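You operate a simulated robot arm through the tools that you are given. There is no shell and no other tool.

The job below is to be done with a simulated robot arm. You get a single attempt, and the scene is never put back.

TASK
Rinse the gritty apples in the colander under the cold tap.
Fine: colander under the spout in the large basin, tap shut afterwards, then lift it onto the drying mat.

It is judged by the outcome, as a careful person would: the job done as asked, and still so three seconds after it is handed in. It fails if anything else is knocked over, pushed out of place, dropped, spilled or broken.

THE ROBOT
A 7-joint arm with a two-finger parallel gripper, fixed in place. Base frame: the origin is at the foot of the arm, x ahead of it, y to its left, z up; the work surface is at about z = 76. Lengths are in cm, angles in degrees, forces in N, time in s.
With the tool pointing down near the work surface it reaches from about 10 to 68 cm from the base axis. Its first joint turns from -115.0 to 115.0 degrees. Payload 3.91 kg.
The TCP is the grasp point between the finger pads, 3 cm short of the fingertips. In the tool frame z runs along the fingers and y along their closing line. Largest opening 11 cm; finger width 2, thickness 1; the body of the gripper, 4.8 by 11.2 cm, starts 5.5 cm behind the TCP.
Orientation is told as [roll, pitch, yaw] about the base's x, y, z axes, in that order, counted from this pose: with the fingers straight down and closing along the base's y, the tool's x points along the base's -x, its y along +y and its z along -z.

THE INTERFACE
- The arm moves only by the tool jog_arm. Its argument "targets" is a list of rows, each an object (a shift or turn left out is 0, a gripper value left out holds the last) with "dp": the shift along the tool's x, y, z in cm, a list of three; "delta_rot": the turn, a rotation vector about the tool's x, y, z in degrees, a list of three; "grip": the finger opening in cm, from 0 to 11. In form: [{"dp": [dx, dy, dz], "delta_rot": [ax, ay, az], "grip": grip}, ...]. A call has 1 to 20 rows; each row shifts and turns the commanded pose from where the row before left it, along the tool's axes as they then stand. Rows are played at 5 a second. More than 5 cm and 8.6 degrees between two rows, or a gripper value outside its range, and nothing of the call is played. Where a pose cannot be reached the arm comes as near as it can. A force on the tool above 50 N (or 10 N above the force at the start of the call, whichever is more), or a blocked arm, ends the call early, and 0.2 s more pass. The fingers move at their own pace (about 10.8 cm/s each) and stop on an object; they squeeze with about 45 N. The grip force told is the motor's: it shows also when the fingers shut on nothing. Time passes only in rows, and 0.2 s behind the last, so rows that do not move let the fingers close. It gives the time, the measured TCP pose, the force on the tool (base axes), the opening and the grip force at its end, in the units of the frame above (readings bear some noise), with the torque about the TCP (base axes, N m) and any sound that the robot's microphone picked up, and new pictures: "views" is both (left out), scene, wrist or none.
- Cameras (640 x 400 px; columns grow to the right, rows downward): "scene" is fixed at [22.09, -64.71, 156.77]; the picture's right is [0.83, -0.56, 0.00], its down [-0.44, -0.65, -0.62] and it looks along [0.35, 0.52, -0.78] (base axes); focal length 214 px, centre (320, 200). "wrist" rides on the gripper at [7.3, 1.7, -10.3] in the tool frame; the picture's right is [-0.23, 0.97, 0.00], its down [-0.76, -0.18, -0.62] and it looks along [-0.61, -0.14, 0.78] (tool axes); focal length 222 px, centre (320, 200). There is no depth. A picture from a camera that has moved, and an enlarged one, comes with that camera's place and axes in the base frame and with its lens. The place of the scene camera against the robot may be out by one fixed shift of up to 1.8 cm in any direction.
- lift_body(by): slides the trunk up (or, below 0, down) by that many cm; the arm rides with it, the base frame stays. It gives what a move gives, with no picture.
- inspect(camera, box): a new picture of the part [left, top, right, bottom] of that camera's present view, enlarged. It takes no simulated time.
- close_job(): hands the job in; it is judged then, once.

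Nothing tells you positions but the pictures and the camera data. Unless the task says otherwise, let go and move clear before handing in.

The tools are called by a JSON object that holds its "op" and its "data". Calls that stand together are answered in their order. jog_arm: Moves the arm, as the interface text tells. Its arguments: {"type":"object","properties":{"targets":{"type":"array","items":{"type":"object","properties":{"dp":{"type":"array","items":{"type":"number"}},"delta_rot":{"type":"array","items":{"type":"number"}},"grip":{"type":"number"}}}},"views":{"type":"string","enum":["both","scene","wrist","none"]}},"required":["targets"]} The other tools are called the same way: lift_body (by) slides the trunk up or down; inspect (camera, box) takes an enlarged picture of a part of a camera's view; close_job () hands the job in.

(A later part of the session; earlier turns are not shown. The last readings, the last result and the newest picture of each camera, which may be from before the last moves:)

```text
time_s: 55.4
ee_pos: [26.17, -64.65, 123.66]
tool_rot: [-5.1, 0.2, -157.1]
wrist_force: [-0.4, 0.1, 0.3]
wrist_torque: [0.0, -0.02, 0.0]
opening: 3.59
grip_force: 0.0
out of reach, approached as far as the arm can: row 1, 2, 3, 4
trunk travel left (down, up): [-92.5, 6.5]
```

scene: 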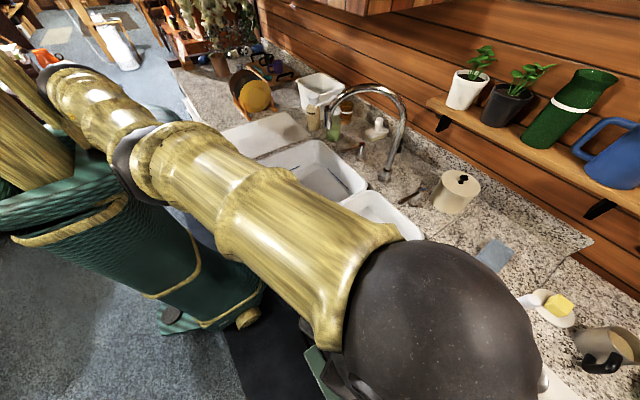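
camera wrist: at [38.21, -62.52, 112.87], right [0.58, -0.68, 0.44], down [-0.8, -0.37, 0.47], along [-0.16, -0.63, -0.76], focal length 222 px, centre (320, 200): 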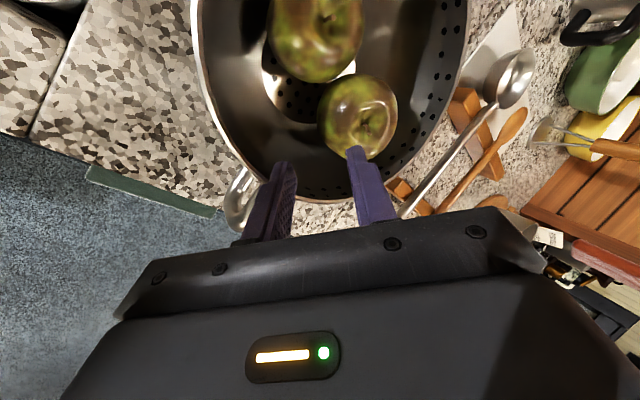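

{"op": "jog_arm", "data": {"targets": [{"dp": [0, -4.2, 0], "delta_rot": [8, 0, 0]}, {"dp": [0, -4.2, 0], "delta_rot": [8, 0, 0]}, {"dp": [0, -4.2, 0], "delta_rot": [8, 0, 0]}, {"dp": [0, -4.2, 0], "delta_rot": [8, 0, 0]}, {"dp": [0, -4.2, 0], "delta_rot": [8, 0, 0]}, {"dp": [0, -4.2, 0], "delta_rot": [8, 0, 0]}, {"dp": [0, 0, 0]}], "views": "both"}}

```text
time_s: 57.0
ee_pos: [21.54, -45.19, 131.6]
tool_rot: [-49.2, 1.9, -158.1]
wrist_force: [-0.4, -0.7, -1.0]
wrist_torque: [0.04, -0.04, 0.0]
opening: 3.6
grip_force: 0.0
out of reach, approached as far as the arm can: row 1, 2, 5, 6
trunk travel left (down, up): [-92.5, 6.5]
camera wrist: at [31.41, -50.81, 137.32], right [0.05, -0.67, -0.74], down [-0.59, -0.62, 0.52], along [-0.81, 0.41, -0.42], focal length 222 px, centre (320, 200)
```

scene: 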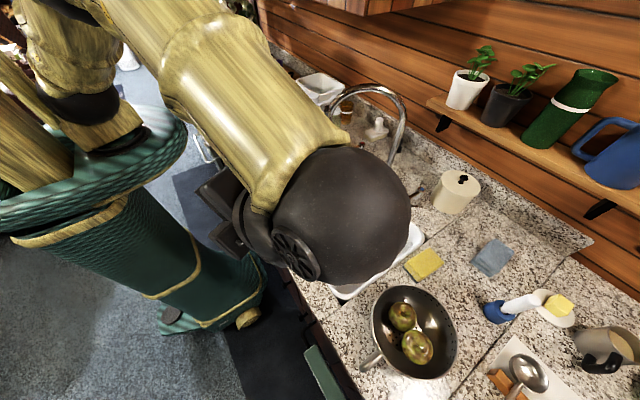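
wrist: 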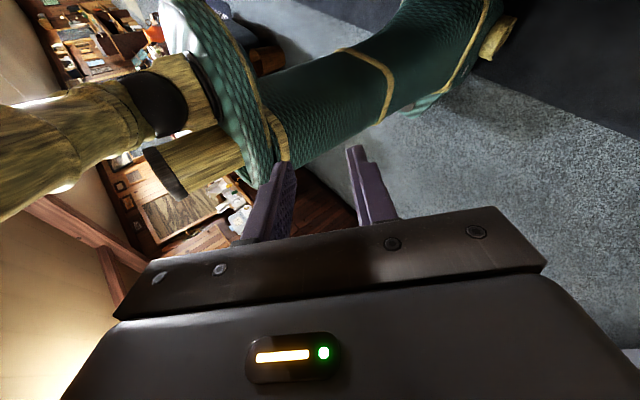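

That freed it: the elbow is bent again. I'll keep it away from full extension from now on, and I'm rotating the tool back to the 27° tilt with the wrist held further in.

{"op": "jog_arm", "data": {"targets": [{"dp": [0, 2.0, -0.1], "delta_rot": [-8.4, 0, 0]}, {"dp": [0, 2.0, -0.1], "delta_rot": [-8.4, 0, 0]}, {"dp": [0, 2.0, -0.1], "delta_rot": [-8.4, 0, 0]}, {"dp": [0, 2.0, -0.1], "delta_rot": [-8.4, 0, 0]}, {"dp": [0, 2.0, -0.1], "delta_rot": [-8.4, 0, 0]}, {"dp": [0, 2.0, -0.1], "delta_rot": [-8.4, 0, 0]}, {"dp": [0, 2.0, -0.1], "delta_rot": [-8.4, 0, 0]}, {"dp": [0, 2.0, -0.1], "delta_rot": [-8.4, 0, 0]}, {"dp": [0, 2.0, -0.1], "delta_rot": [-8.4, 0, 0]}, {"dp": [0, 0, 0]}], "views": "both"}}

```text
time_s: 59.2
ee_pos: [27.89, -60.18, 127.92]
tool_rot: [26.7, 1.9, -158.1]
wrist_force: [-0.1, -0.2, -0.4]
wrist_torque: [0.01, 0.0, -0.04]
opening: 3.61
grip_force: 0.0
trunk travel left (down, up): [-92.5, 6.5]
camera wrist: at [33.19, -54.71, 138.18], right [0.1, -0.9, 0.43], down [-0.88, 0.12, 0.45], along [-0.46, -0.42, -0.78], focal length 222 px, centre (320, 200)
```

scene: 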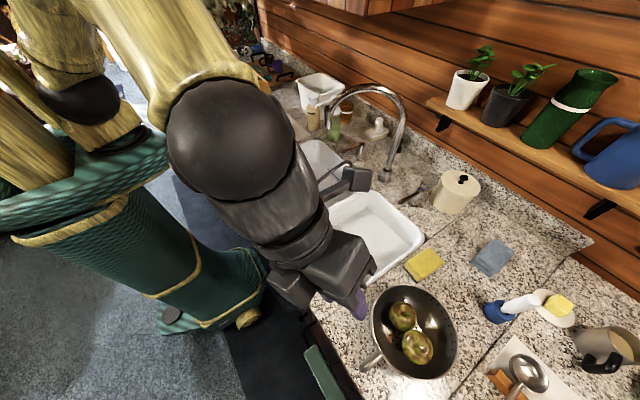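
wrist: 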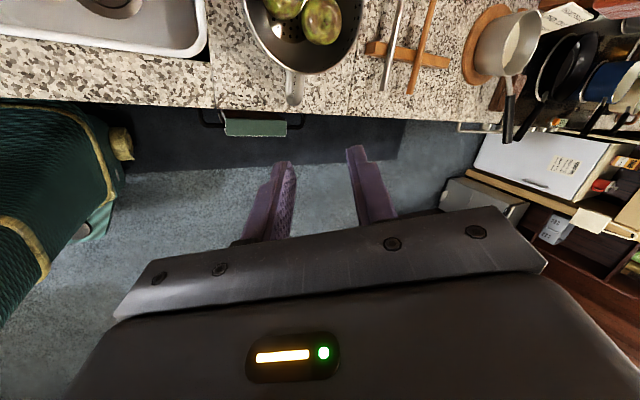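

{"op": "jog_arm", "data": {"targets": [{"delta_rot": [0, 3.4, -6.68]}, {"delta_rot": [0, 3.4, -6.68]}, {"delta_rot": [0, 3.4, -6.68]}, {"delta_rot": [0, 3.4, -6.68]}, {"dp": [0, 0, 0]}], "views": "none"}}

{"op": "lift_body", "data": {"by": -10}}

{"op": "jog_arm", "data": {"targets": [{"dp": [0, 0, 0]}], "views": "both"}}

{"op": "inspect", "data": {"camera": "wrist", "box": [260, 0, 500, 150]}}

```text
time_s: 60.4
ee_pos: [28.03, -60.12, 128.23]
tool_rot: [27.4, 1.8, -127.9]
wrist_force: [-0.1, -0.5, 0.1]
wrist_torque: [-0.01, 0.02, 0.01]
opening: 3.59
grip_force: 0.1
trunk travel left (down, up): [-92.5, 6.5]
```

```text
time_s: 61.7
ee_pos: [27.92, -60.17, 118.09]
tool_rot: [27.5, 1.9, -128.1]
wrist_force: [0.1, -0.2, -0.3]
wrist_torque: [0.01, 0.0, 0.0]
opening: 3.62
grip_force: 0.0
trunk travel left (down, up): [-82.5, 16.5]
```

```text
time_s: 62.1
ee_pos: [28.01, -60.24, 118.07]
tool_rot: [27.5, 1.8, -128.1]
wrist_force: [0.3, 0.6, 0.1]
wrist_torque: [-0.01, -0.02, -0.01]
opening: 3.59
grip_force: 0.0
trunk travel left (down, up): [-82.5, 16.5]
camera wrist: at [29.65, -52.68, 128.28], right [0.53, -0.72, 0.44], down [-0.83, -0.34, 0.45], along [-0.17, -0.6, -0.78], focal length 222 px, centre (320, 200)
```

scene: 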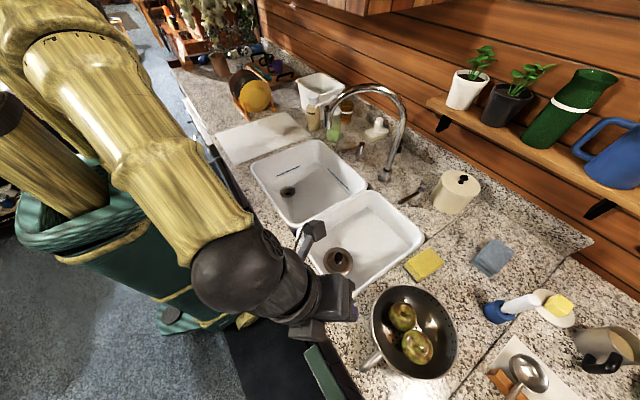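
wrist: 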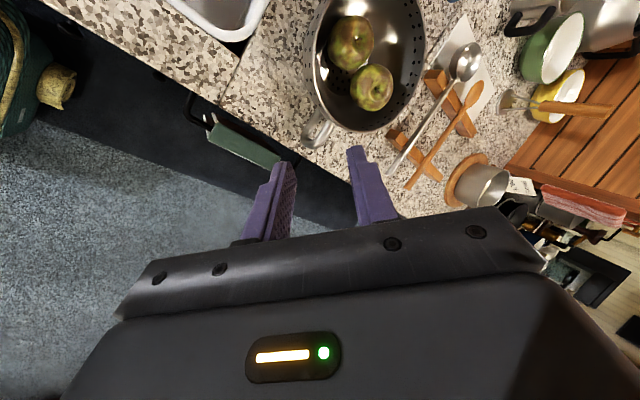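

```text
2.67 times, centred on (380, 75) of wrist
camera zoom: at [29.65, -52.68, 128.28], right [0.53, -0.72, 0.44], down [-0.83, -0.34, 0.45], along [-0.17, -0.6, -0.78], focal length 592 px, centre (160, 533)
```

zoom: 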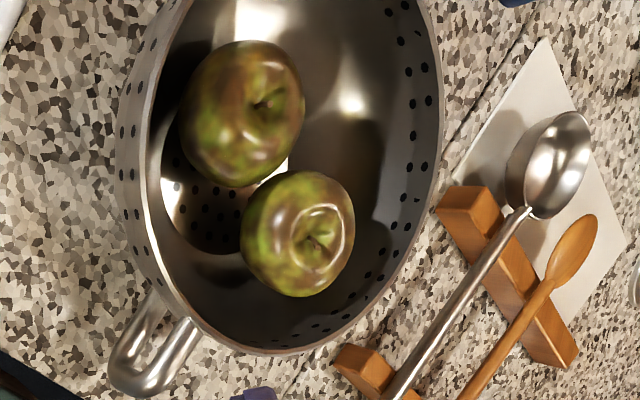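

{"op": "jog_arm", "data": {"targets": [{"dp": [0.445, -0.21, 4.25]}, {"dp": [0.445, -0.21, 4.25]}, {"dp": [0.445, -0.21, 4.25]}, {"dp": [0.445, -0.21, 4.25]}, {"dp": [0, 0, 0]}], "views": "wrist"}}

{"op": "inspect", "data": {"camera": "wrist", "box": [240, 40, 440, 250]}}

```text
time_s: 63.3
ee_pos: [34.75, -62.7, 102.56]
tool_rot: [27.5, 1.8, -128.0]
wrist_force: [0.3, -0.5, -0.3]
wrist_torque: [0.02, -0.01, 0.02]
opening: 3.6
grip_force: 0.0
trunk travel left (down, up): [-82.5, 16.5]
camera wrist: at [36.47, -55.23, 112.69], right [0.53, -0.72, 0.44], down [-0.83, -0.34, 0.45], along [-0.17, -0.6, -0.78], focal length 222 px, centre (320, 200)
```

wrist: 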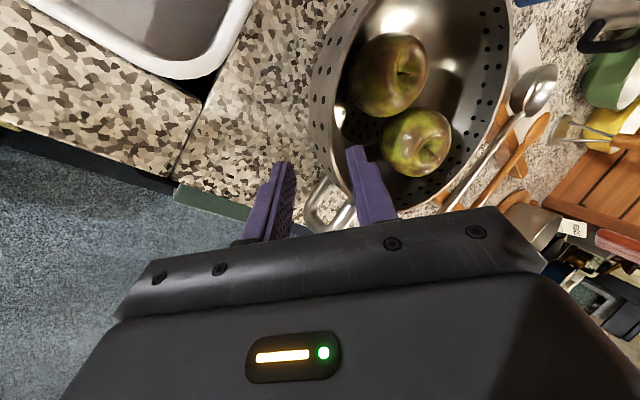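

```text
1.90 times, centred on (340, 145) of wrist
camera zoom: at [36.47, -55.23, 112.69], right [0.53, -0.72, 0.44], down [-0.83, -0.34, 0.45], along [-0.17, -0.6, -0.78], focal length 423 px, centre (282, 305)
```

zoom: 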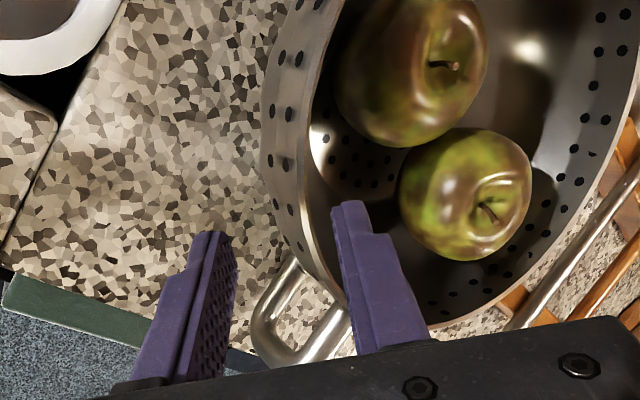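

{"op": "jog_arm", "data": {"targets": [{"dp": [0, 0.75, 0.8]}, {"dp": [0, 0, 1.3]}, {"dp": [0, 0, 1.3]}, {"dp": [0, 0, 0]}], "views": "wrist"}}

{"op": "inspect", "data": {"camera": "wrist", "box": [250, 80, 410, 240]}}

```text
time_s: 64.3
ee_pos: [36.72, -63.98, 99.96]
tool_rot: [27.5, 1.9, -128.0]
wrist_force: [-0.5, 0.1, -0.2]
wrist_torque: [0.05, 0.03, -0.03]
opening: 3.62
grip_force: 0.0
trunk travel left (down, up): [-82.5, 16.5]
camera wrist: at [38.43, -56.47, 110.09], right [0.53, -0.72, 0.44], down [-0.83, -0.34, 0.45], along [-0.17, -0.6, -0.78], focal length 222 px, centre (320, 200)
```

wrist: 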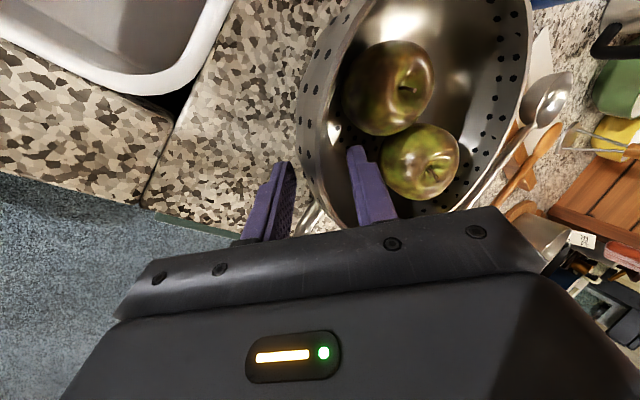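

```text
2.50 times, centred on (330, 160) of wrist
camera zoom: at [38.43, -56.47, 110.09], right [0.53, -0.72, 0.44], down [-0.83, -0.34, 0.45], along [-0.17, -0.6, -0.78], focal length 555 px, centre (295, 300)
```

zoom: 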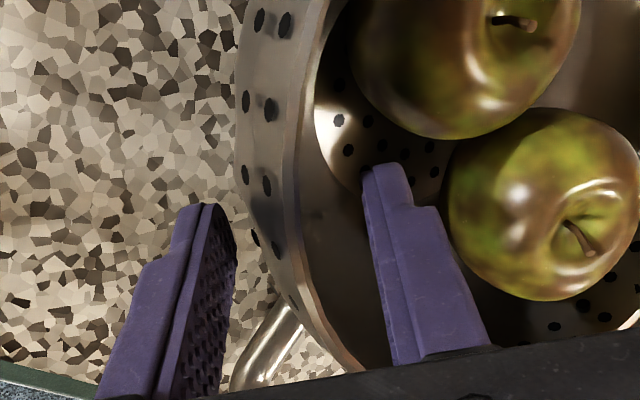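

{"op": "jog_arm", "data": {"targets": [{"dp": [0, 0, 0.9]}, {"dp": [0, 0, 0.8]}, {"dp": [0, 0, 0.7]}, {"dp": [0, 0, 0]}], "views": "wrist"}}

{"op": "inspect", "data": {"camera": "wrist", "box": [250, 80, 410, 240]}}

```text
time_s: 65.3
ee_pos: [37.69, -64.65, 97.83]
tool_rot: [27.6, 1.8, -128.0]
wrist_force: [-0.5, -0.3, 0.3]
wrist_torque: [0.0, 0.01, -0.04]
opening: 3.61
grip_force: 0.0
trunk travel left (down, up): [-82.5, 16.5]
camera wrist: at [39.35, -57.19, 108.05], right [0.53, -0.72, 0.44], down [-0.83, -0.34, 0.45], along [-0.17, -0.6, -0.78], focal length 222 px, centre (320, 200)
```

wrist: 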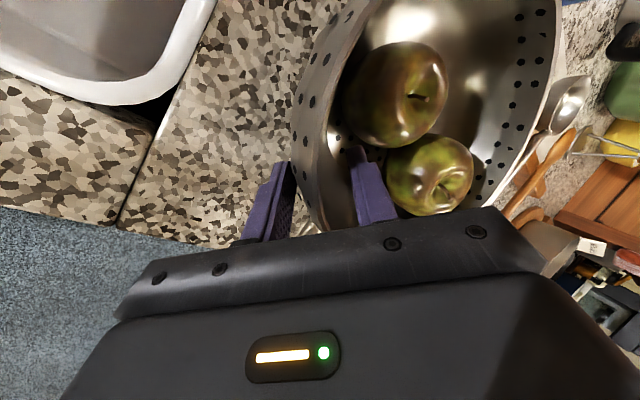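

```text
2.50 times, centred on (330, 160) of wrist
camera zoom: at [39.35, -57.19, 108.05], right [0.53, -0.72, 0.44], down [-0.83, -0.34, 0.45], along [-0.17, -0.6, -0.78], focal length 555 px, centre (295, 300)
```

zoom: 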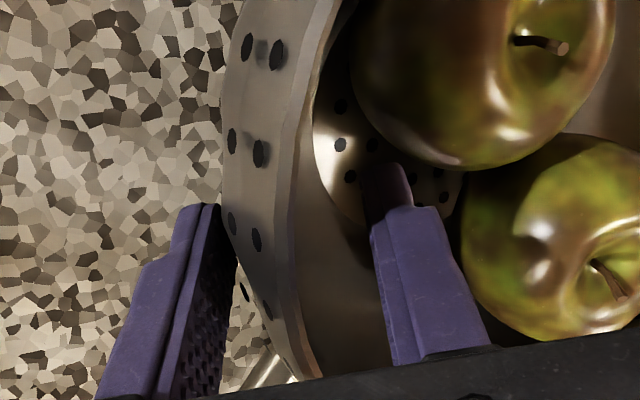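

No contact yet and the wall is between the pads. I'm going 0.8 cm deeper, then closing.

{"op": "jog_arm", "data": {"targets": [{"dp": [0, 0, 0.4]}, {"dp": [0, 0, 0.4]}, {"dp": [0, 0, 0]}, {"grip": 0}, {"grip": 0}, {"grip": 0}, {"grip": 0}, {"grip": 0}], "views": "both"}}

{"op": "inspect", "data": {"camera": "wrist", "box": [250, 80, 410, 240]}}

{"op": "inspect", "data": {"camera": "scene", "box": [340, 260, 480, 400]}}

```text
time_s: 67.1
ee_pos: [37.95, -64.92, 97.17]
tool_rot: [27.5, 1.8, -128.0]
wrist_force: [0.7, -1.2, -0.2]
wrist_torque: [0.15, -0.15, -0.07]
opening: 2.16
grip_force: 45.5
trunk travel left (down, up): [-82.5, 16.5]
camera wrist: at [39.68, -57.39, 107.36], right [0.53, -0.72, 0.44], down [-0.83, -0.34, 0.45], along [-0.17, -0.6, -0.78], focal length 222 px, centre (320, 200)
```

scene: 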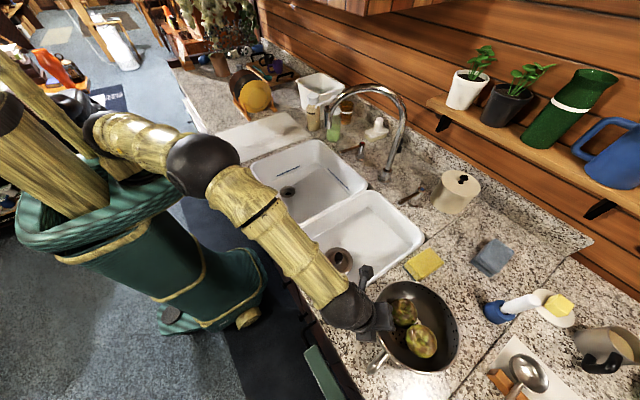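
wrist: 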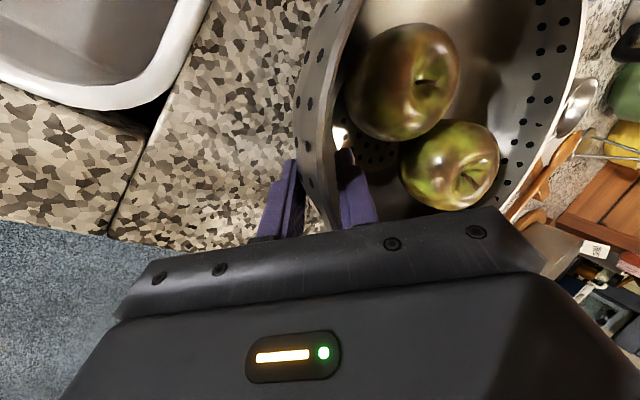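

```text
2.50 times, centred on (330, 160) of wrist
camera zoom: at [39.68, -57.39, 107.36], right [0.53, -0.72, 0.44], down [-0.83, -0.34, 0.45], along [-0.17, -0.6, -0.78], focal length 555 px, centre (295, 300)
```

zoom: 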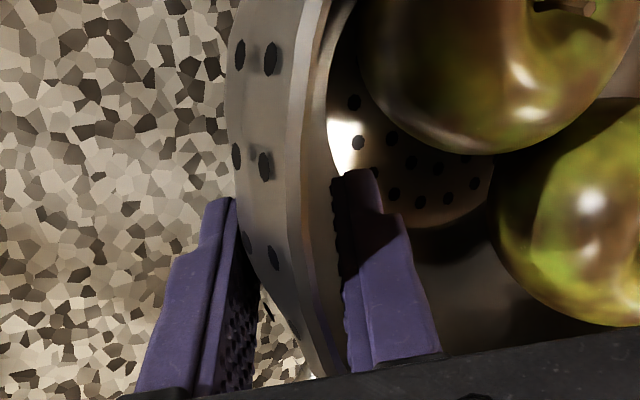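

```text
2.86 times, centred on (410, 330) of scene
camera zoom: at [22.09, -64.71, 156.77], right [0.83, -0.56, 0.0], down [-0.44, -0.65, -0.62], along [0.35, 0.52, -0.78], focal length 613 px, centre (63, -171)
```

zoom: 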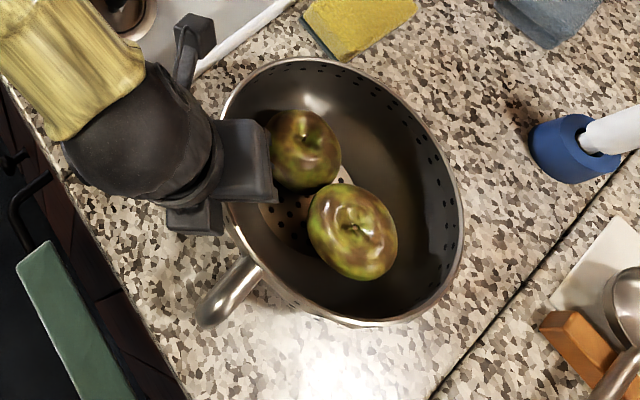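

The grip is solid and balanced (45 N, almost no twisting load). I'm doing a small test lift of 1.5 cm.

{"op": "jog_arm", "data": {"targets": [{"dp": [0, 0.23, -0.44]}, {"dp": [0, 0.23, -0.44]}, {"dp": [0, 0.23, -0.44]}, {"dp": [0, 0, 0]}, {"dp": [0, 0, 0]}], "views": "both"}}

{"op": "inspect", "data": {"camera": "wrist", "box": [250, 80, 410, 240]}}

{"op": "inspect", "data": {"camera": "scene", "box": [340, 260, 480, 400]}}

```text
time_s: 68.3
ee_pos: [37.9, -65.1, 98.76]
tool_rot: [27.5, 1.7, -128.0]
wrist_force: [-0.5, 0.2, -7.0]
wrist_torque: [0.29, 0.38, 0.02]
opening: 2.13
grip_force: 45.6
trunk travel left (down, up): [-82.5, 16.5]
camera wrist: at [39.65, -57.59, 108.83], right [0.53, -0.72, 0.44], down [-0.83, -0.34, 0.45], along [-0.17, -0.6, -0.78], focal length 222 px, centre (320, 200)
```

scene: 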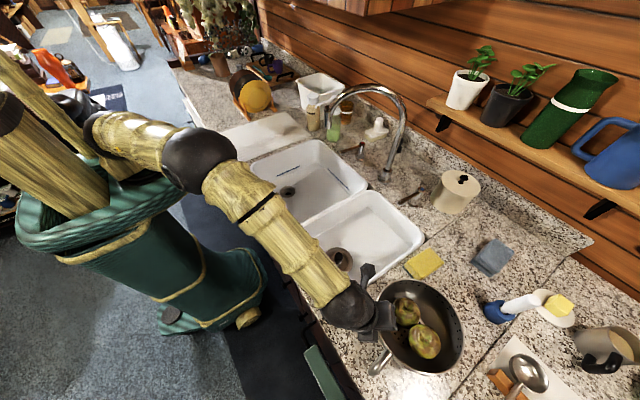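
wrist: 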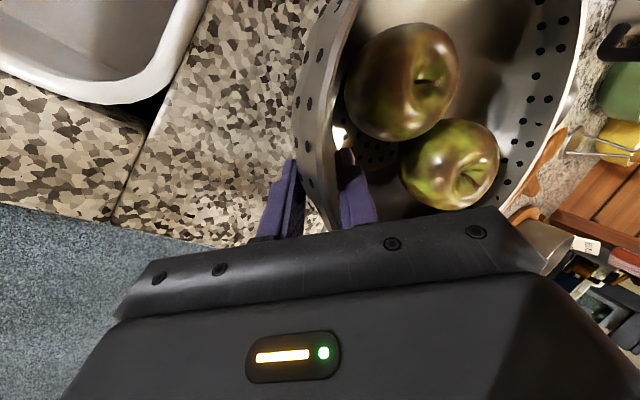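

```text
2.50 times, centred on (330, 160) of wrist
camera zoom: at [39.65, -57.59, 108.83], right [0.53, -0.72, 0.44], down [-0.83, -0.34, 0.45], along [-0.17, -0.6, -0.78], focal length 555 px, centre (295, 300)
```

zoom: 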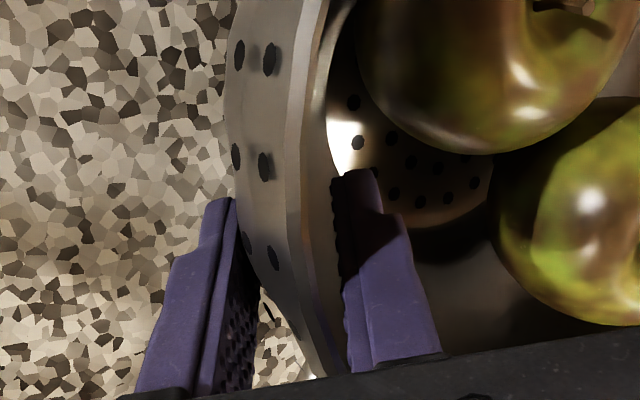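

```text
2.86 times, centred on (410, 330) of scene
camera zoom: at [22.09, -64.71, 156.77], right [0.83, -0.56, 0.0], down [-0.44, -0.65, -0.62], along [0.35, 0.52, -0.78], focal length 613 px, centre (63, -171)
```

zoom: 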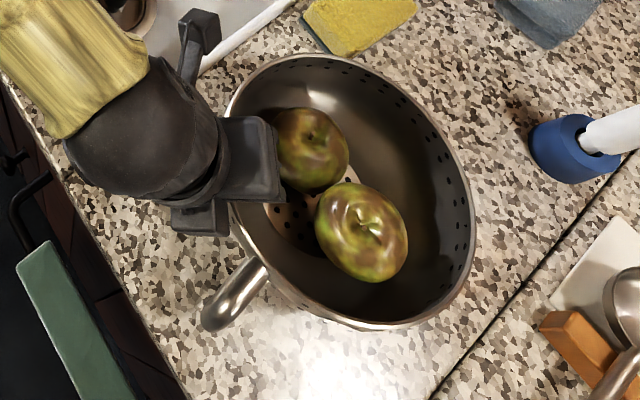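

The colander lifts level with no slip (7 N, about 0.7 kg). I'm raising it a bit more and carrying it slowly, keeping its orientation, over the small basin toward the large one.

{"op": "jog_arm", "data": {"targets": [{"dp": [0.05, 0.7, -1.33]}, {"dp": [0.05, 0.8, -1.55]}, {"dp": [0.06, 0.81, -1.55]}, {"dp": [1.28, -0.73, -0.33]}, {"dp": [2.56, -1.46, -0.67]}, {"dp": [2.56, -1.46, -0.67]}, {"dp": [2.56, -1.46, -0.67]}, {"dp": [2.56, -1.46, -0.67]}, {"dp": [2.56, -1.46, -0.67]}, {"dp": [2.56, -1.46, -0.67]}, {"dp": [1.28, -0.73, -0.33]}, {"dp": [0, 0, 0]}], "views": "both"}}

```text
time_s: 70.9
ee_pos: [40.29, -43.92, 103.6]
tool_rot: [27.6, 1.9, -128.0]
wrist_force: [0.3, 0.1, -5.7]
wrist_torque: [0.32, 0.34, 0.0]
opening: 2.11
grip_force: 45.4
trunk travel left (down, up): [-82.5, 16.5]
camera wrist: at [41.91, -36.48, 113.78], right [0.53, -0.72, 0.44], down [-0.83, -0.34, 0.45], along [-0.17, -0.6, -0.78], focal length 222 px, centre (320, 200)
```

scene: 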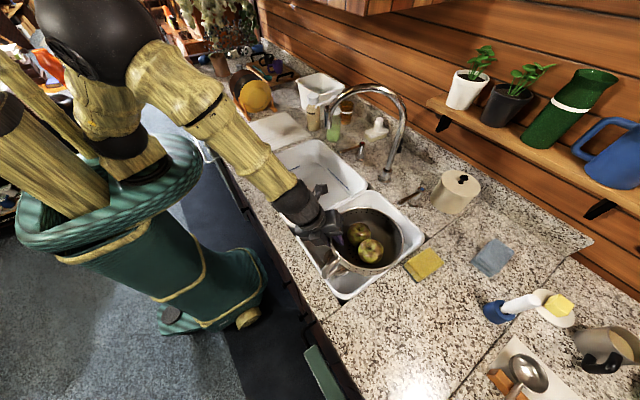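
wrist: 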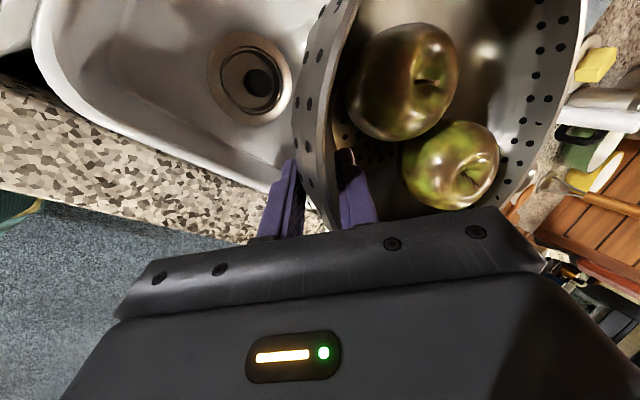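

{"op": "jog_arm", "data": {"targets": [{"dp": [1.45, -0.62, -0.27]}, {"dp": [2.9, -1.25, -0.55]}, {"dp": [2.9, -1.25, -0.55]}, {"dp": [2.9, -1.25, -0.55]}, {"dp": [2.9, -1.25, -0.55]}, {"dp": [2.9, -1.25, -0.55]}, {"dp": [2.9, -1.25, -0.55]}, {"dp": [2.9, -1.25, -0.55]}, {"dp": [2.9, -1.25, -0.55]}, {"dp": [2.9, -1.25, -0.55]}, {"dp": [1.45, -0.62, -0.27]}, {"dp": [0, 0, 0]}], "views": "both"}}

```text
time_s: 73.5
ee_pos: [47.42, -12.7, 103.56]
tool_rot: [27.5, 1.8, -128.1]
wrist_force: [-0.6, 0.6, -5.5]
wrist_torque: [0.28, 0.38, -0.03]
opening: 2.15
grip_force: 44.5
trunk travel left (down, up): [-82.5, 16.5]
camera wrist: at [48.97, -5.14, 113.8], right [0.53, -0.72, 0.44], down [-0.83, -0.34, 0.45], along [-0.17, -0.6, -0.78], focal length 222 px, centre (320, 200)
```

scene: 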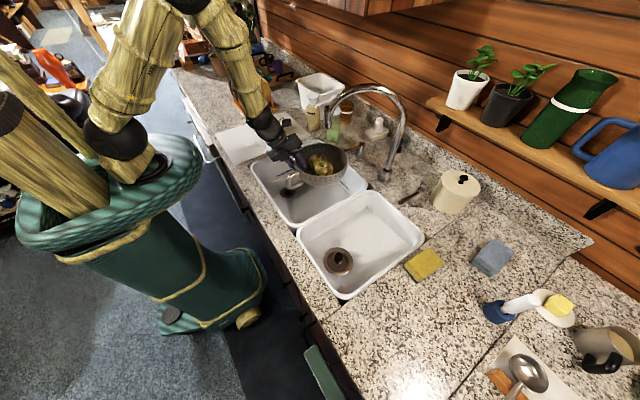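
wrist: 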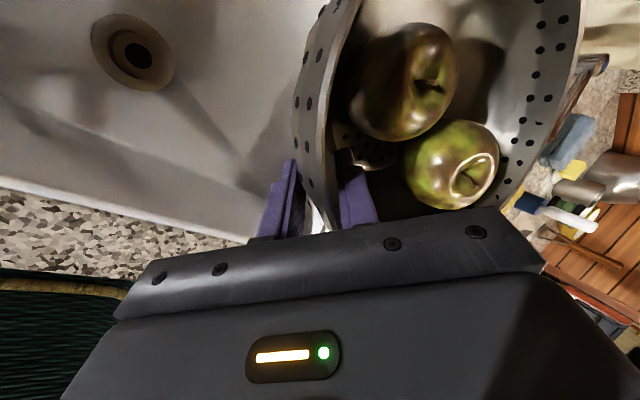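

{"op": "jog_arm", "data": {"targets": [{"dp": [1.5, -0.62, -0.27]}, {"dp": [2.2, -0.93, -0.41]}, {"dp": [2.18, -0.93, -0.4]}, {"dp": [0, 0, 0]}], "views": "both"}}

{"op": "inspect", "data": {"camera": "scene", "box": [240, 80, 420, 230]}}

```text
time_s: 74.5
ee_pos: [48.74, -6.43, 103.74]
tool_rot: [27.6, 1.8, -128.1]
wrist_force: [0.5, -0.1, -4.5]
wrist_torque: [0.28, 0.38, -0.01]
opening: 2.13
grip_force: 44.3
trunk travel left (down, up): [-82.5, 16.5]
camera wrist: at [50.43, 1.12, 113.91], right [0.53, -0.72, 0.44], down [-0.83, -0.34, 0.45], along [-0.17, -0.6, -0.78], focal length 222 px, centre (320, 200)
```

scene: 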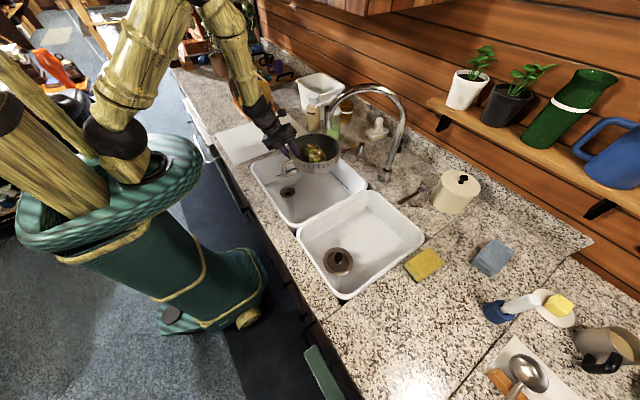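
wrist: 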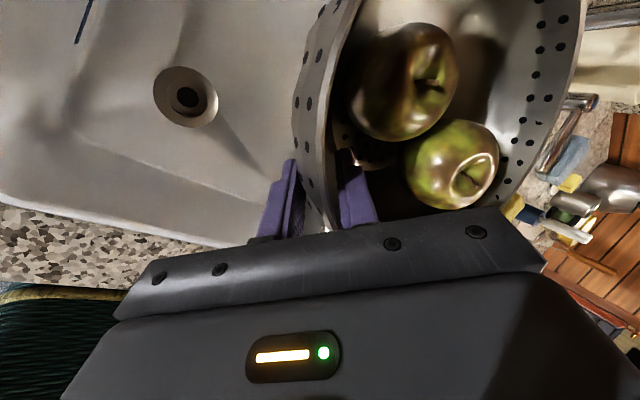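

```text
2.67 times, centred on (330, 155) of scene
camera zoom: at [22.09, -64.71, 156.77], right [0.83, -0.56, 0.0], down [-0.44, -0.65, -0.62], along [0.35, 0.52, -0.78], focal length 572 px, centre (293, 320)
```

zoom: 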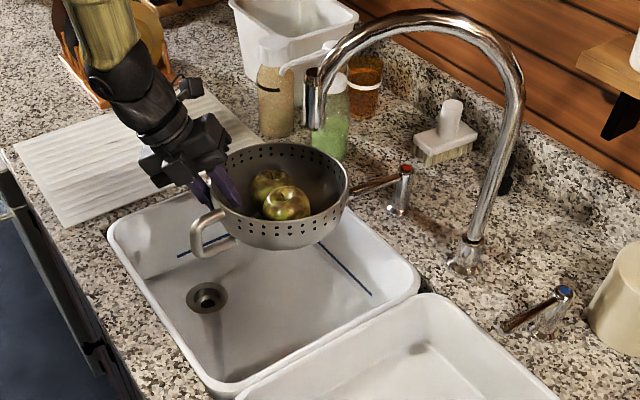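

The colander hangs level under the spout, over the large basin, away from the drain. I'm lowering it straight down.

{"op": "jog_arm", "data": {"targets": [{"dp": [0.1, -0.9, 1.95]}, {"dp": [-0.094, -1.385, 2.66]}, {"dp": [-0.094, -1.385, 2.66]}, {"dp": [-0.094, -1.385, 2.66]}, {"dp": [-0.06, -0.92, 1.77]}, {"dp": [0, 0, 0]}], "views": "both"}}

{"op": "inspect", "data": {"camera": "scene", "box": [240, 80, 420, 230]}}

```text
time_s: 75.9
ee_pos: [49.14, -6.36, 90.48]
tool_rot: [27.6, 1.8, -128.0]
wrist_force: [-0.4, -0.1, -5.9]
wrist_torque: [0.27, 0.35, 0.03]
opening: 2.14
grip_force: 44.7
trunk travel left (down, up): [-82.5, 16.5]
camera wrist: at [50.91, 1.09, 100.73], right [0.53, -0.72, 0.44], down [-0.83, -0.34, 0.45], along [-0.17, -0.6, -0.78], focal length 222 px, centre (320, 200)
```

scene: 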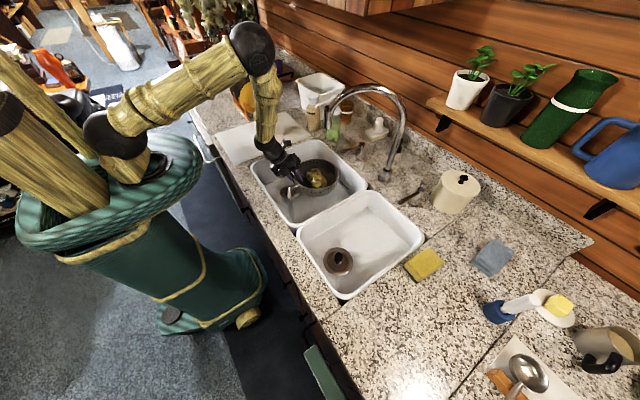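
wrist: 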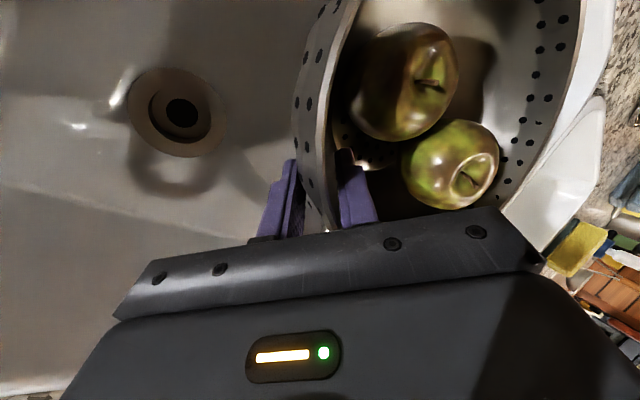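

```text
2.67 times, centred on (330, 155) of scene
camera zoom: at [22.09, -64.71, 156.77], right [0.83, -0.56, 0.0], down [-0.44, -0.65, -0.62], along [0.35, 0.52, -0.78], focal length 572 px, centre (293, 320)
```

zoom: 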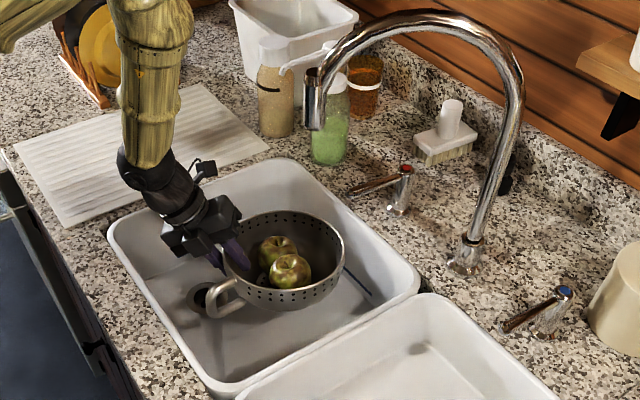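

{"op": "jog_arm", "data": {"targets": [{"dp": [-0.06, -0.92, 1.77]}, {"dp": [-0.06, -0.92, 1.77]}, {"dp": [-0.03, -0.46, 0.89]}, {"dp": [-0.016, -0.23, 0.44]}, {"dp": [0, 0, 0]}], "views": "wrist"}}

```text
time_s: 77.1
ee_pos: [49.23, -6.37, 85.02]
tool_rot: [27.5, 1.8, -128.0]
wrist_force: [0.2, -0.3, -5.7]
wrist_torque: [0.28, 0.39, -0.02]
opening: 2.14
grip_force: 44.9
trunk travel left (down, up): [-82.5, 16.5]
camera wrist: at [50.86, 1.16, 95.24], right [0.53, -0.72, 0.44], down [-0.83, -0.34, 0.45], along [-0.17, -0.6, -0.78], focal length 222 px, centre (320, 200)
```

wrist: 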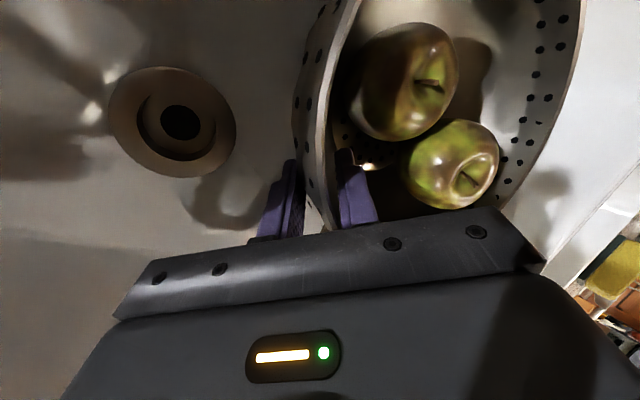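

{"op": "jog_arm", "data": {"targets": [{"dp": [-0.016, -0.23, 0.443]}, {"dp": [-0.016, -0.23, 0.443]}, {"dp": [-0.016, -0.23, 0.443]}, {"dp": [0, 0, 0]}], "views": "none"}}

```text
time_s: 78.1
ee_pos: [49.03, -6.22, 83.52]
tool_rot: [27.5, 1.8, -127.9]
wrist_force: [0.3, -0.2, -5.9]
wrist_torque: [0.29, 0.36, 0.01]
opening: 2.09
grip_force: 45.1
trunk travel left (down, up): [-82.5, 16.5]
```

{"op": "jog_arm", "data": {"targets": [{"dp": [-0.016, -0.23, 0.443]}, {"dp": [-0.012, -0.18, 0.355]}, {"dp": [0, 0, 0]}], "views": "none"}}

```text
time_s: 78.9
ee_pos: [49.06, -6.25, 82.74]
tool_rot: [27.5, 1.7, -128.0]
wrist_force: [0.4, 0.5, -5.6]
wrist_torque: [0.28, 0.36, -0.01]
opening: 2.12
grip_force: 45.1
trunk travel left (down, up): [-82.5, 16.5]
```

{"op": "jog_arm", "data": {"targets": [{"dp": [-0.012, -0.18, 0.355]}, {"dp": [-0.012, -0.18, 0.355]}, {"dp": [0, 0, 0]}], "views": "none"}}

```text
time_s: 79.7
ee_pos: [49.11, -6.27, 82.12]
tool_rot: [27.9, 1.9, -128.1]
wrist_force: [-2.8, 1.3, 13.7]
wrist_torque: [0.19, -1.17, 0.09]
opening: 2.14
grip_force: 44.8
trunk travel left (down, up): [-82.5, 16.5]
```

It has touched down in the basin. I'll ease off the pressure, then open the fingers and check it sits flat.

{"op": "jog_arm", "data": {"targets": [{"dp": [0.006, 0.09, -0.17]}, {"dp": [0.005, 0.07, -0.14]}, {"dp": [0, 0, 0]}], "views": "none"}}

{"op": "jog_arm", "data": {"targets": [{"grip": 2.8}, {"grip": 3.6}, {"grip": 3.6}, {"dp": [0, 0, 0]}], "views": "both"}}

{"op": "inspect", "data": {"camera": "scene", "box": [240, 80, 420, 230]}}

```text
time_s: 80.5
ee_pos: [49.01, -6.27, 82.13]
tool_rot: [27.4, 1.8, -128.1]
wrist_force: [0.9, -0.2, -1.8]
wrist_torque: [0.2, 0.02, -0.01]
opening: 2.12
grip_force: 44.9
trunk travel left (down, up): [-82.5, 16.5]
```

```text
time_s: 81.5
ee_pos: [49.09, -6.35, 82.25]
tool_rot: [27.5, 1.8, -128.0]
wrist_force: [-0.4, 0.5, 0.3]
wrist_torque: [-0.02, 0.01, 0.02]
opening: 3.57
grip_force: 0.1
trunk travel left (down, up): [-82.5, 16.5]
camera wrist: at [50.82, 1.23, 92.43], right [0.53, -0.72, 0.44], down [-0.83, -0.34, 0.45], along [-0.17, -0.6, -0.78], focal length 222 px, centre (320, 200)
```

scene: 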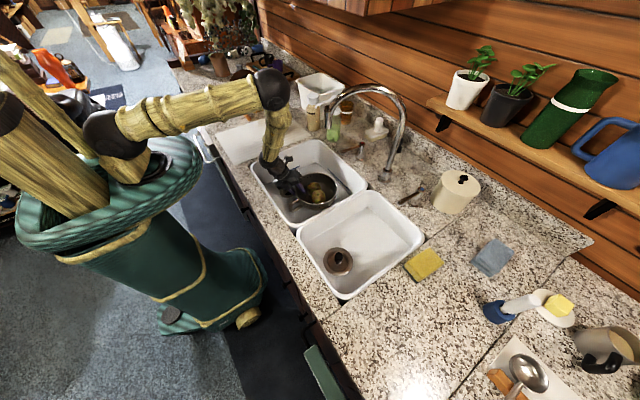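
wrist: 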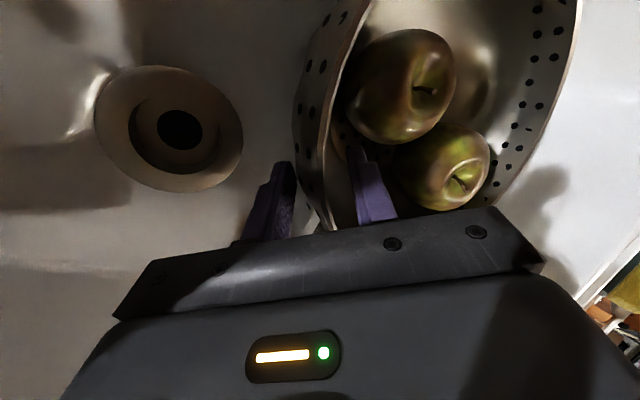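

```text
2.67 times, centred on (330, 155) of scene
camera zoom: at [22.09, -64.71, 156.77], right [0.83, -0.56, 0.0], down [-0.44, -0.65, -0.62], along [0.35, 0.52, -0.78], focal length 572 px, centre (293, 320)
```

zoom: 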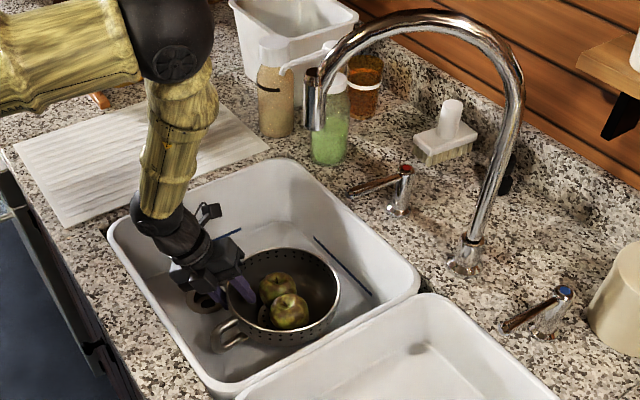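

The colander sits flat in the large basin beneath the spout, with the fingers free of it. I'm backing out, rising, and moving across toward the cold lever side.

{"op": "jog_arm", "data": {"targets": [{"dp": [0, 0, -1.5]}, {"dp": [0, 0, -2.5]}, {"dp": [0, 0, -3]}, {"dp": [0, 0, -3]}, {"dp": [0.126, 1.85, -3.55]}, {"dp": [0.126, 1.85, -3.55]}, {"dp": [0.126, 1.85, -3.55]}, {"dp": [0.126, 1.85, -3.55]}, {"dp": [0.126, 1.85, -3.55]}, {"dp": [0.126, 1.85, -3.55]}, {"dp": [-3.68, 2.63, 0.53]}, {"dp": [-3.68, 2.63, 0.53]}, {"dp": [-3.68, 2.63, 0.53]}, {"dp": [-3.68, 2.63, 0.53]}, {"dp": [-3.68, 2.63, 0.53]}, {"dp": [-3.68, 2.63, 0.53]}, {"dp": [-3.68, 2.63, 0.53]}, {"dp": [0, 0, 0]}], "views": "both"}}

{"op": "inspect", "data": {"camera": "scene", "box": [240, 80, 420, 230]}}

```text
time_s: 85.3
ee_pos: [43.64, -35.08, 119.83]
tool_rot: [27.6, 1.9, -128.0]
wrist_force: [-0.3, 0.1, -0.1]
wrist_torque: [-0.01, -0.01, 0.04]
opening: 3.61
grip_force: 0.1
trunk travel left (down, up): [-82.5, 16.5]
camera wrist: at [45.32, -27.58, 129.85], right [0.53, -0.72, 0.44], down [-0.83, -0.34, 0.45], along [-0.17, -0.61, -0.78], focal length 222 px, centre (320, 200)
```

scene: 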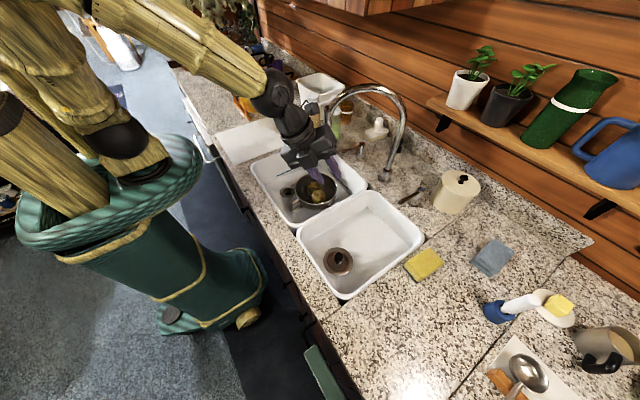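
wrist: 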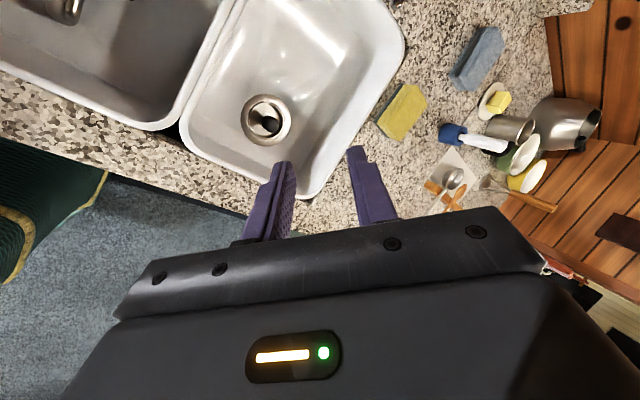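

```text
2.67 times, centred on (330, 155) of scene
camera zoom: at [22.09, -64.71, 156.77], right [0.83, -0.56, 0.0], down [-0.44, -0.65, -0.62], along [0.35, 0.52, -0.78], focal length 572 px, centre (293, 320)
```

zoom: 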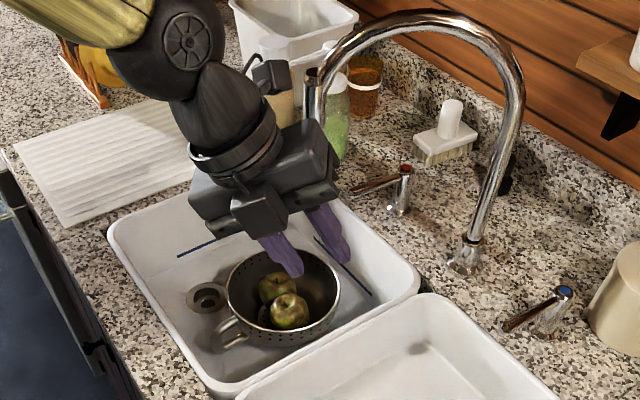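

The colander is in place in the large basin. Next I'm rolling the gripper so its fingers spread sideways and tilting it forward, ready for the cold lever.

{"op": "jog_arm", "data": {"targets": [{"delta_rot": [0, 0, -8.2]}, {"delta_rot": [0, 0, -8.2]}, {"delta_rot": [0, 0, -8.2]}, {"delta_rot": [0, 0, -8.2]}, {"delta_rot": [0, 0, -8.2]}, {"delta_rot": [0, 0, -8.2]}, {"delta_rot": [0, 0, -8.2]}, {"delta_rot": [0, 0, -8.2]}, {"delta_rot": [0, 0, -8.2]}, {"delta_rot": [0, 0, -8.2]}, {"delta_rot": [0, 0, -8.0]}, {"delta_rot": [0, -8, 0]}, {"delta_rot": [0, -8, 0]}, {"delta_rot": [0, 0, 0]}], "views": "both"}}

{"op": "inspect", "data": {"camera": "wrist", "box": [160, 0, 480, 200]}}

```text
time_s: 88.3
ee_pos: [43.5, -35.14, 119.62]
tool_rot: [2.5, -43.4, -39.8]
wrist_force: [0.4, 0.1, -1.0]
wrist_torque: [0.01, -0.01, -0.01]
opening: 3.6
grip_force: 0.1
trunk travel left (down, up): [-82.5, 16.5]
camera wrist: at [34.77, -26.27, 122.18], right [0.73, 0.66, 0.19], down [-0.03, -0.24, 0.97], along [0.69, -0.71, -0.15], focal length 222 px, centre (320, 200)
```

scene: 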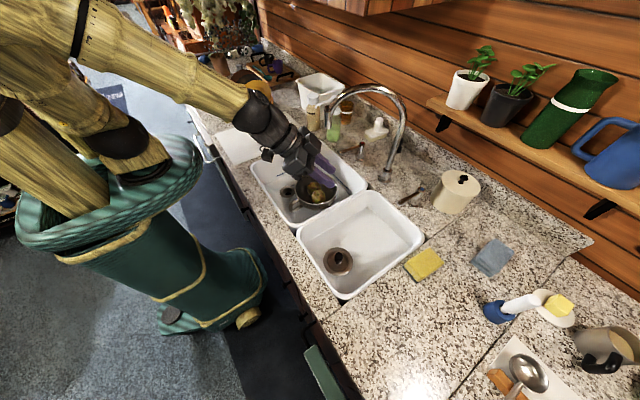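
wrist: 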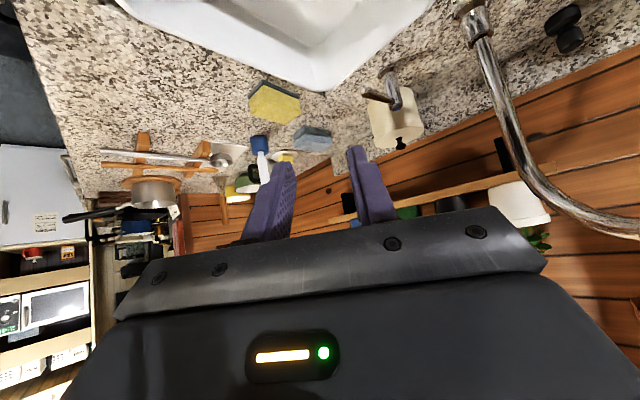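

```text
2.00 times, centred on (320, 100) of wrist
camera zoom: at [34.77, -26.27, 122.18], right [0.73, 0.66, 0.19], down [-0.03, -0.24, 0.97], along [0.69, -0.71, -0.15], focal length 444 px, centre (320, 400)
```

zoom: 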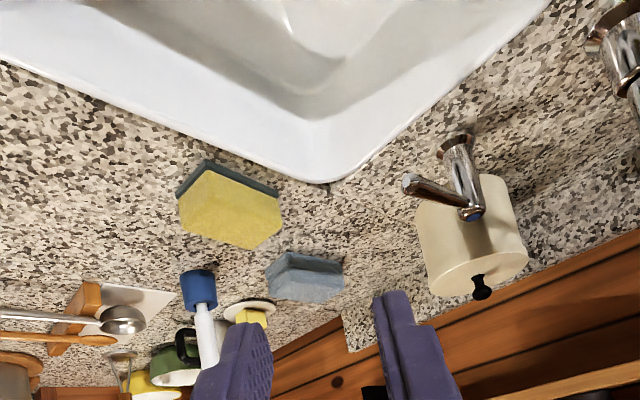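

I can see the cold lever clearly: its pivot is near (78, -43.4) and its tip near (66.7, -43.5, 100). I'm lowering the trunk a little for reach, flattening the tool and closing the fingers to push with.

{"op": "lift_body", "data": {"by": -8}}

{"op": "jog_arm", "data": {"targets": [{"delta_rot": [0, -8.5, 0], "grip": 0}, {"delta_rot": [0, -8.5, 0]}, {"delta_rot": [0, -8.5, 0]}, {"delta_rot": [0, 0, 0]}], "views": "both"}}

```text
time_s: 89.5
ee_pos: [43.48, -35.33, 111.56]
tool_rot: [2.5, -43.5, -39.7]
wrist_force: [0.1, -0.2, -0.5]
wrist_torque: [-0.01, -0.01, 0.02]
opening: 3.6
grip_force: 0.0
trunk travel left (down, up): [-74.5, 24.5]
```

```text
time_s: 90.5
ee_pos: [43.42, -35.21, 111.67]
tool_rot: [5.3, -69.2, -43.0]
wrist_force: [-0.3, 0.7, -0.8]
wrist_torque: [0.01, 0.03, 0.01]
opening: 0.0
grip_force: 37.9
trunk travel left (down, up): [-74.5, 24.5]
camera wrist: at [34.93, -26.21, 108.65], right [0.66, 0.71, 0.24], down [-0.37, 0.03, 0.93], along [0.65, -0.7, 0.28], focal length 222 px, centre (320, 200)
```

scene: 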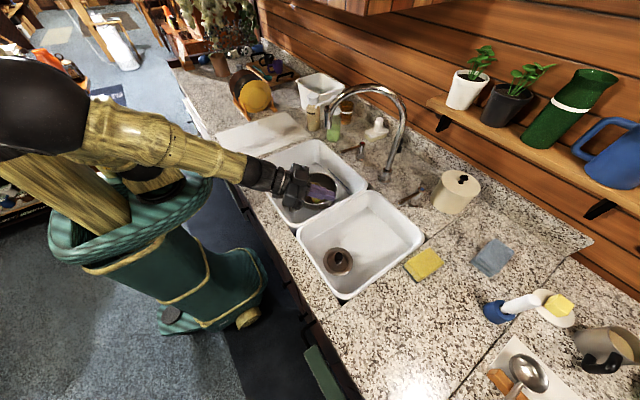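
wrist: 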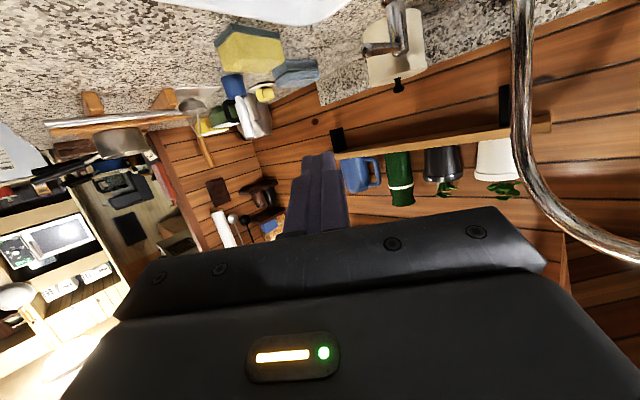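

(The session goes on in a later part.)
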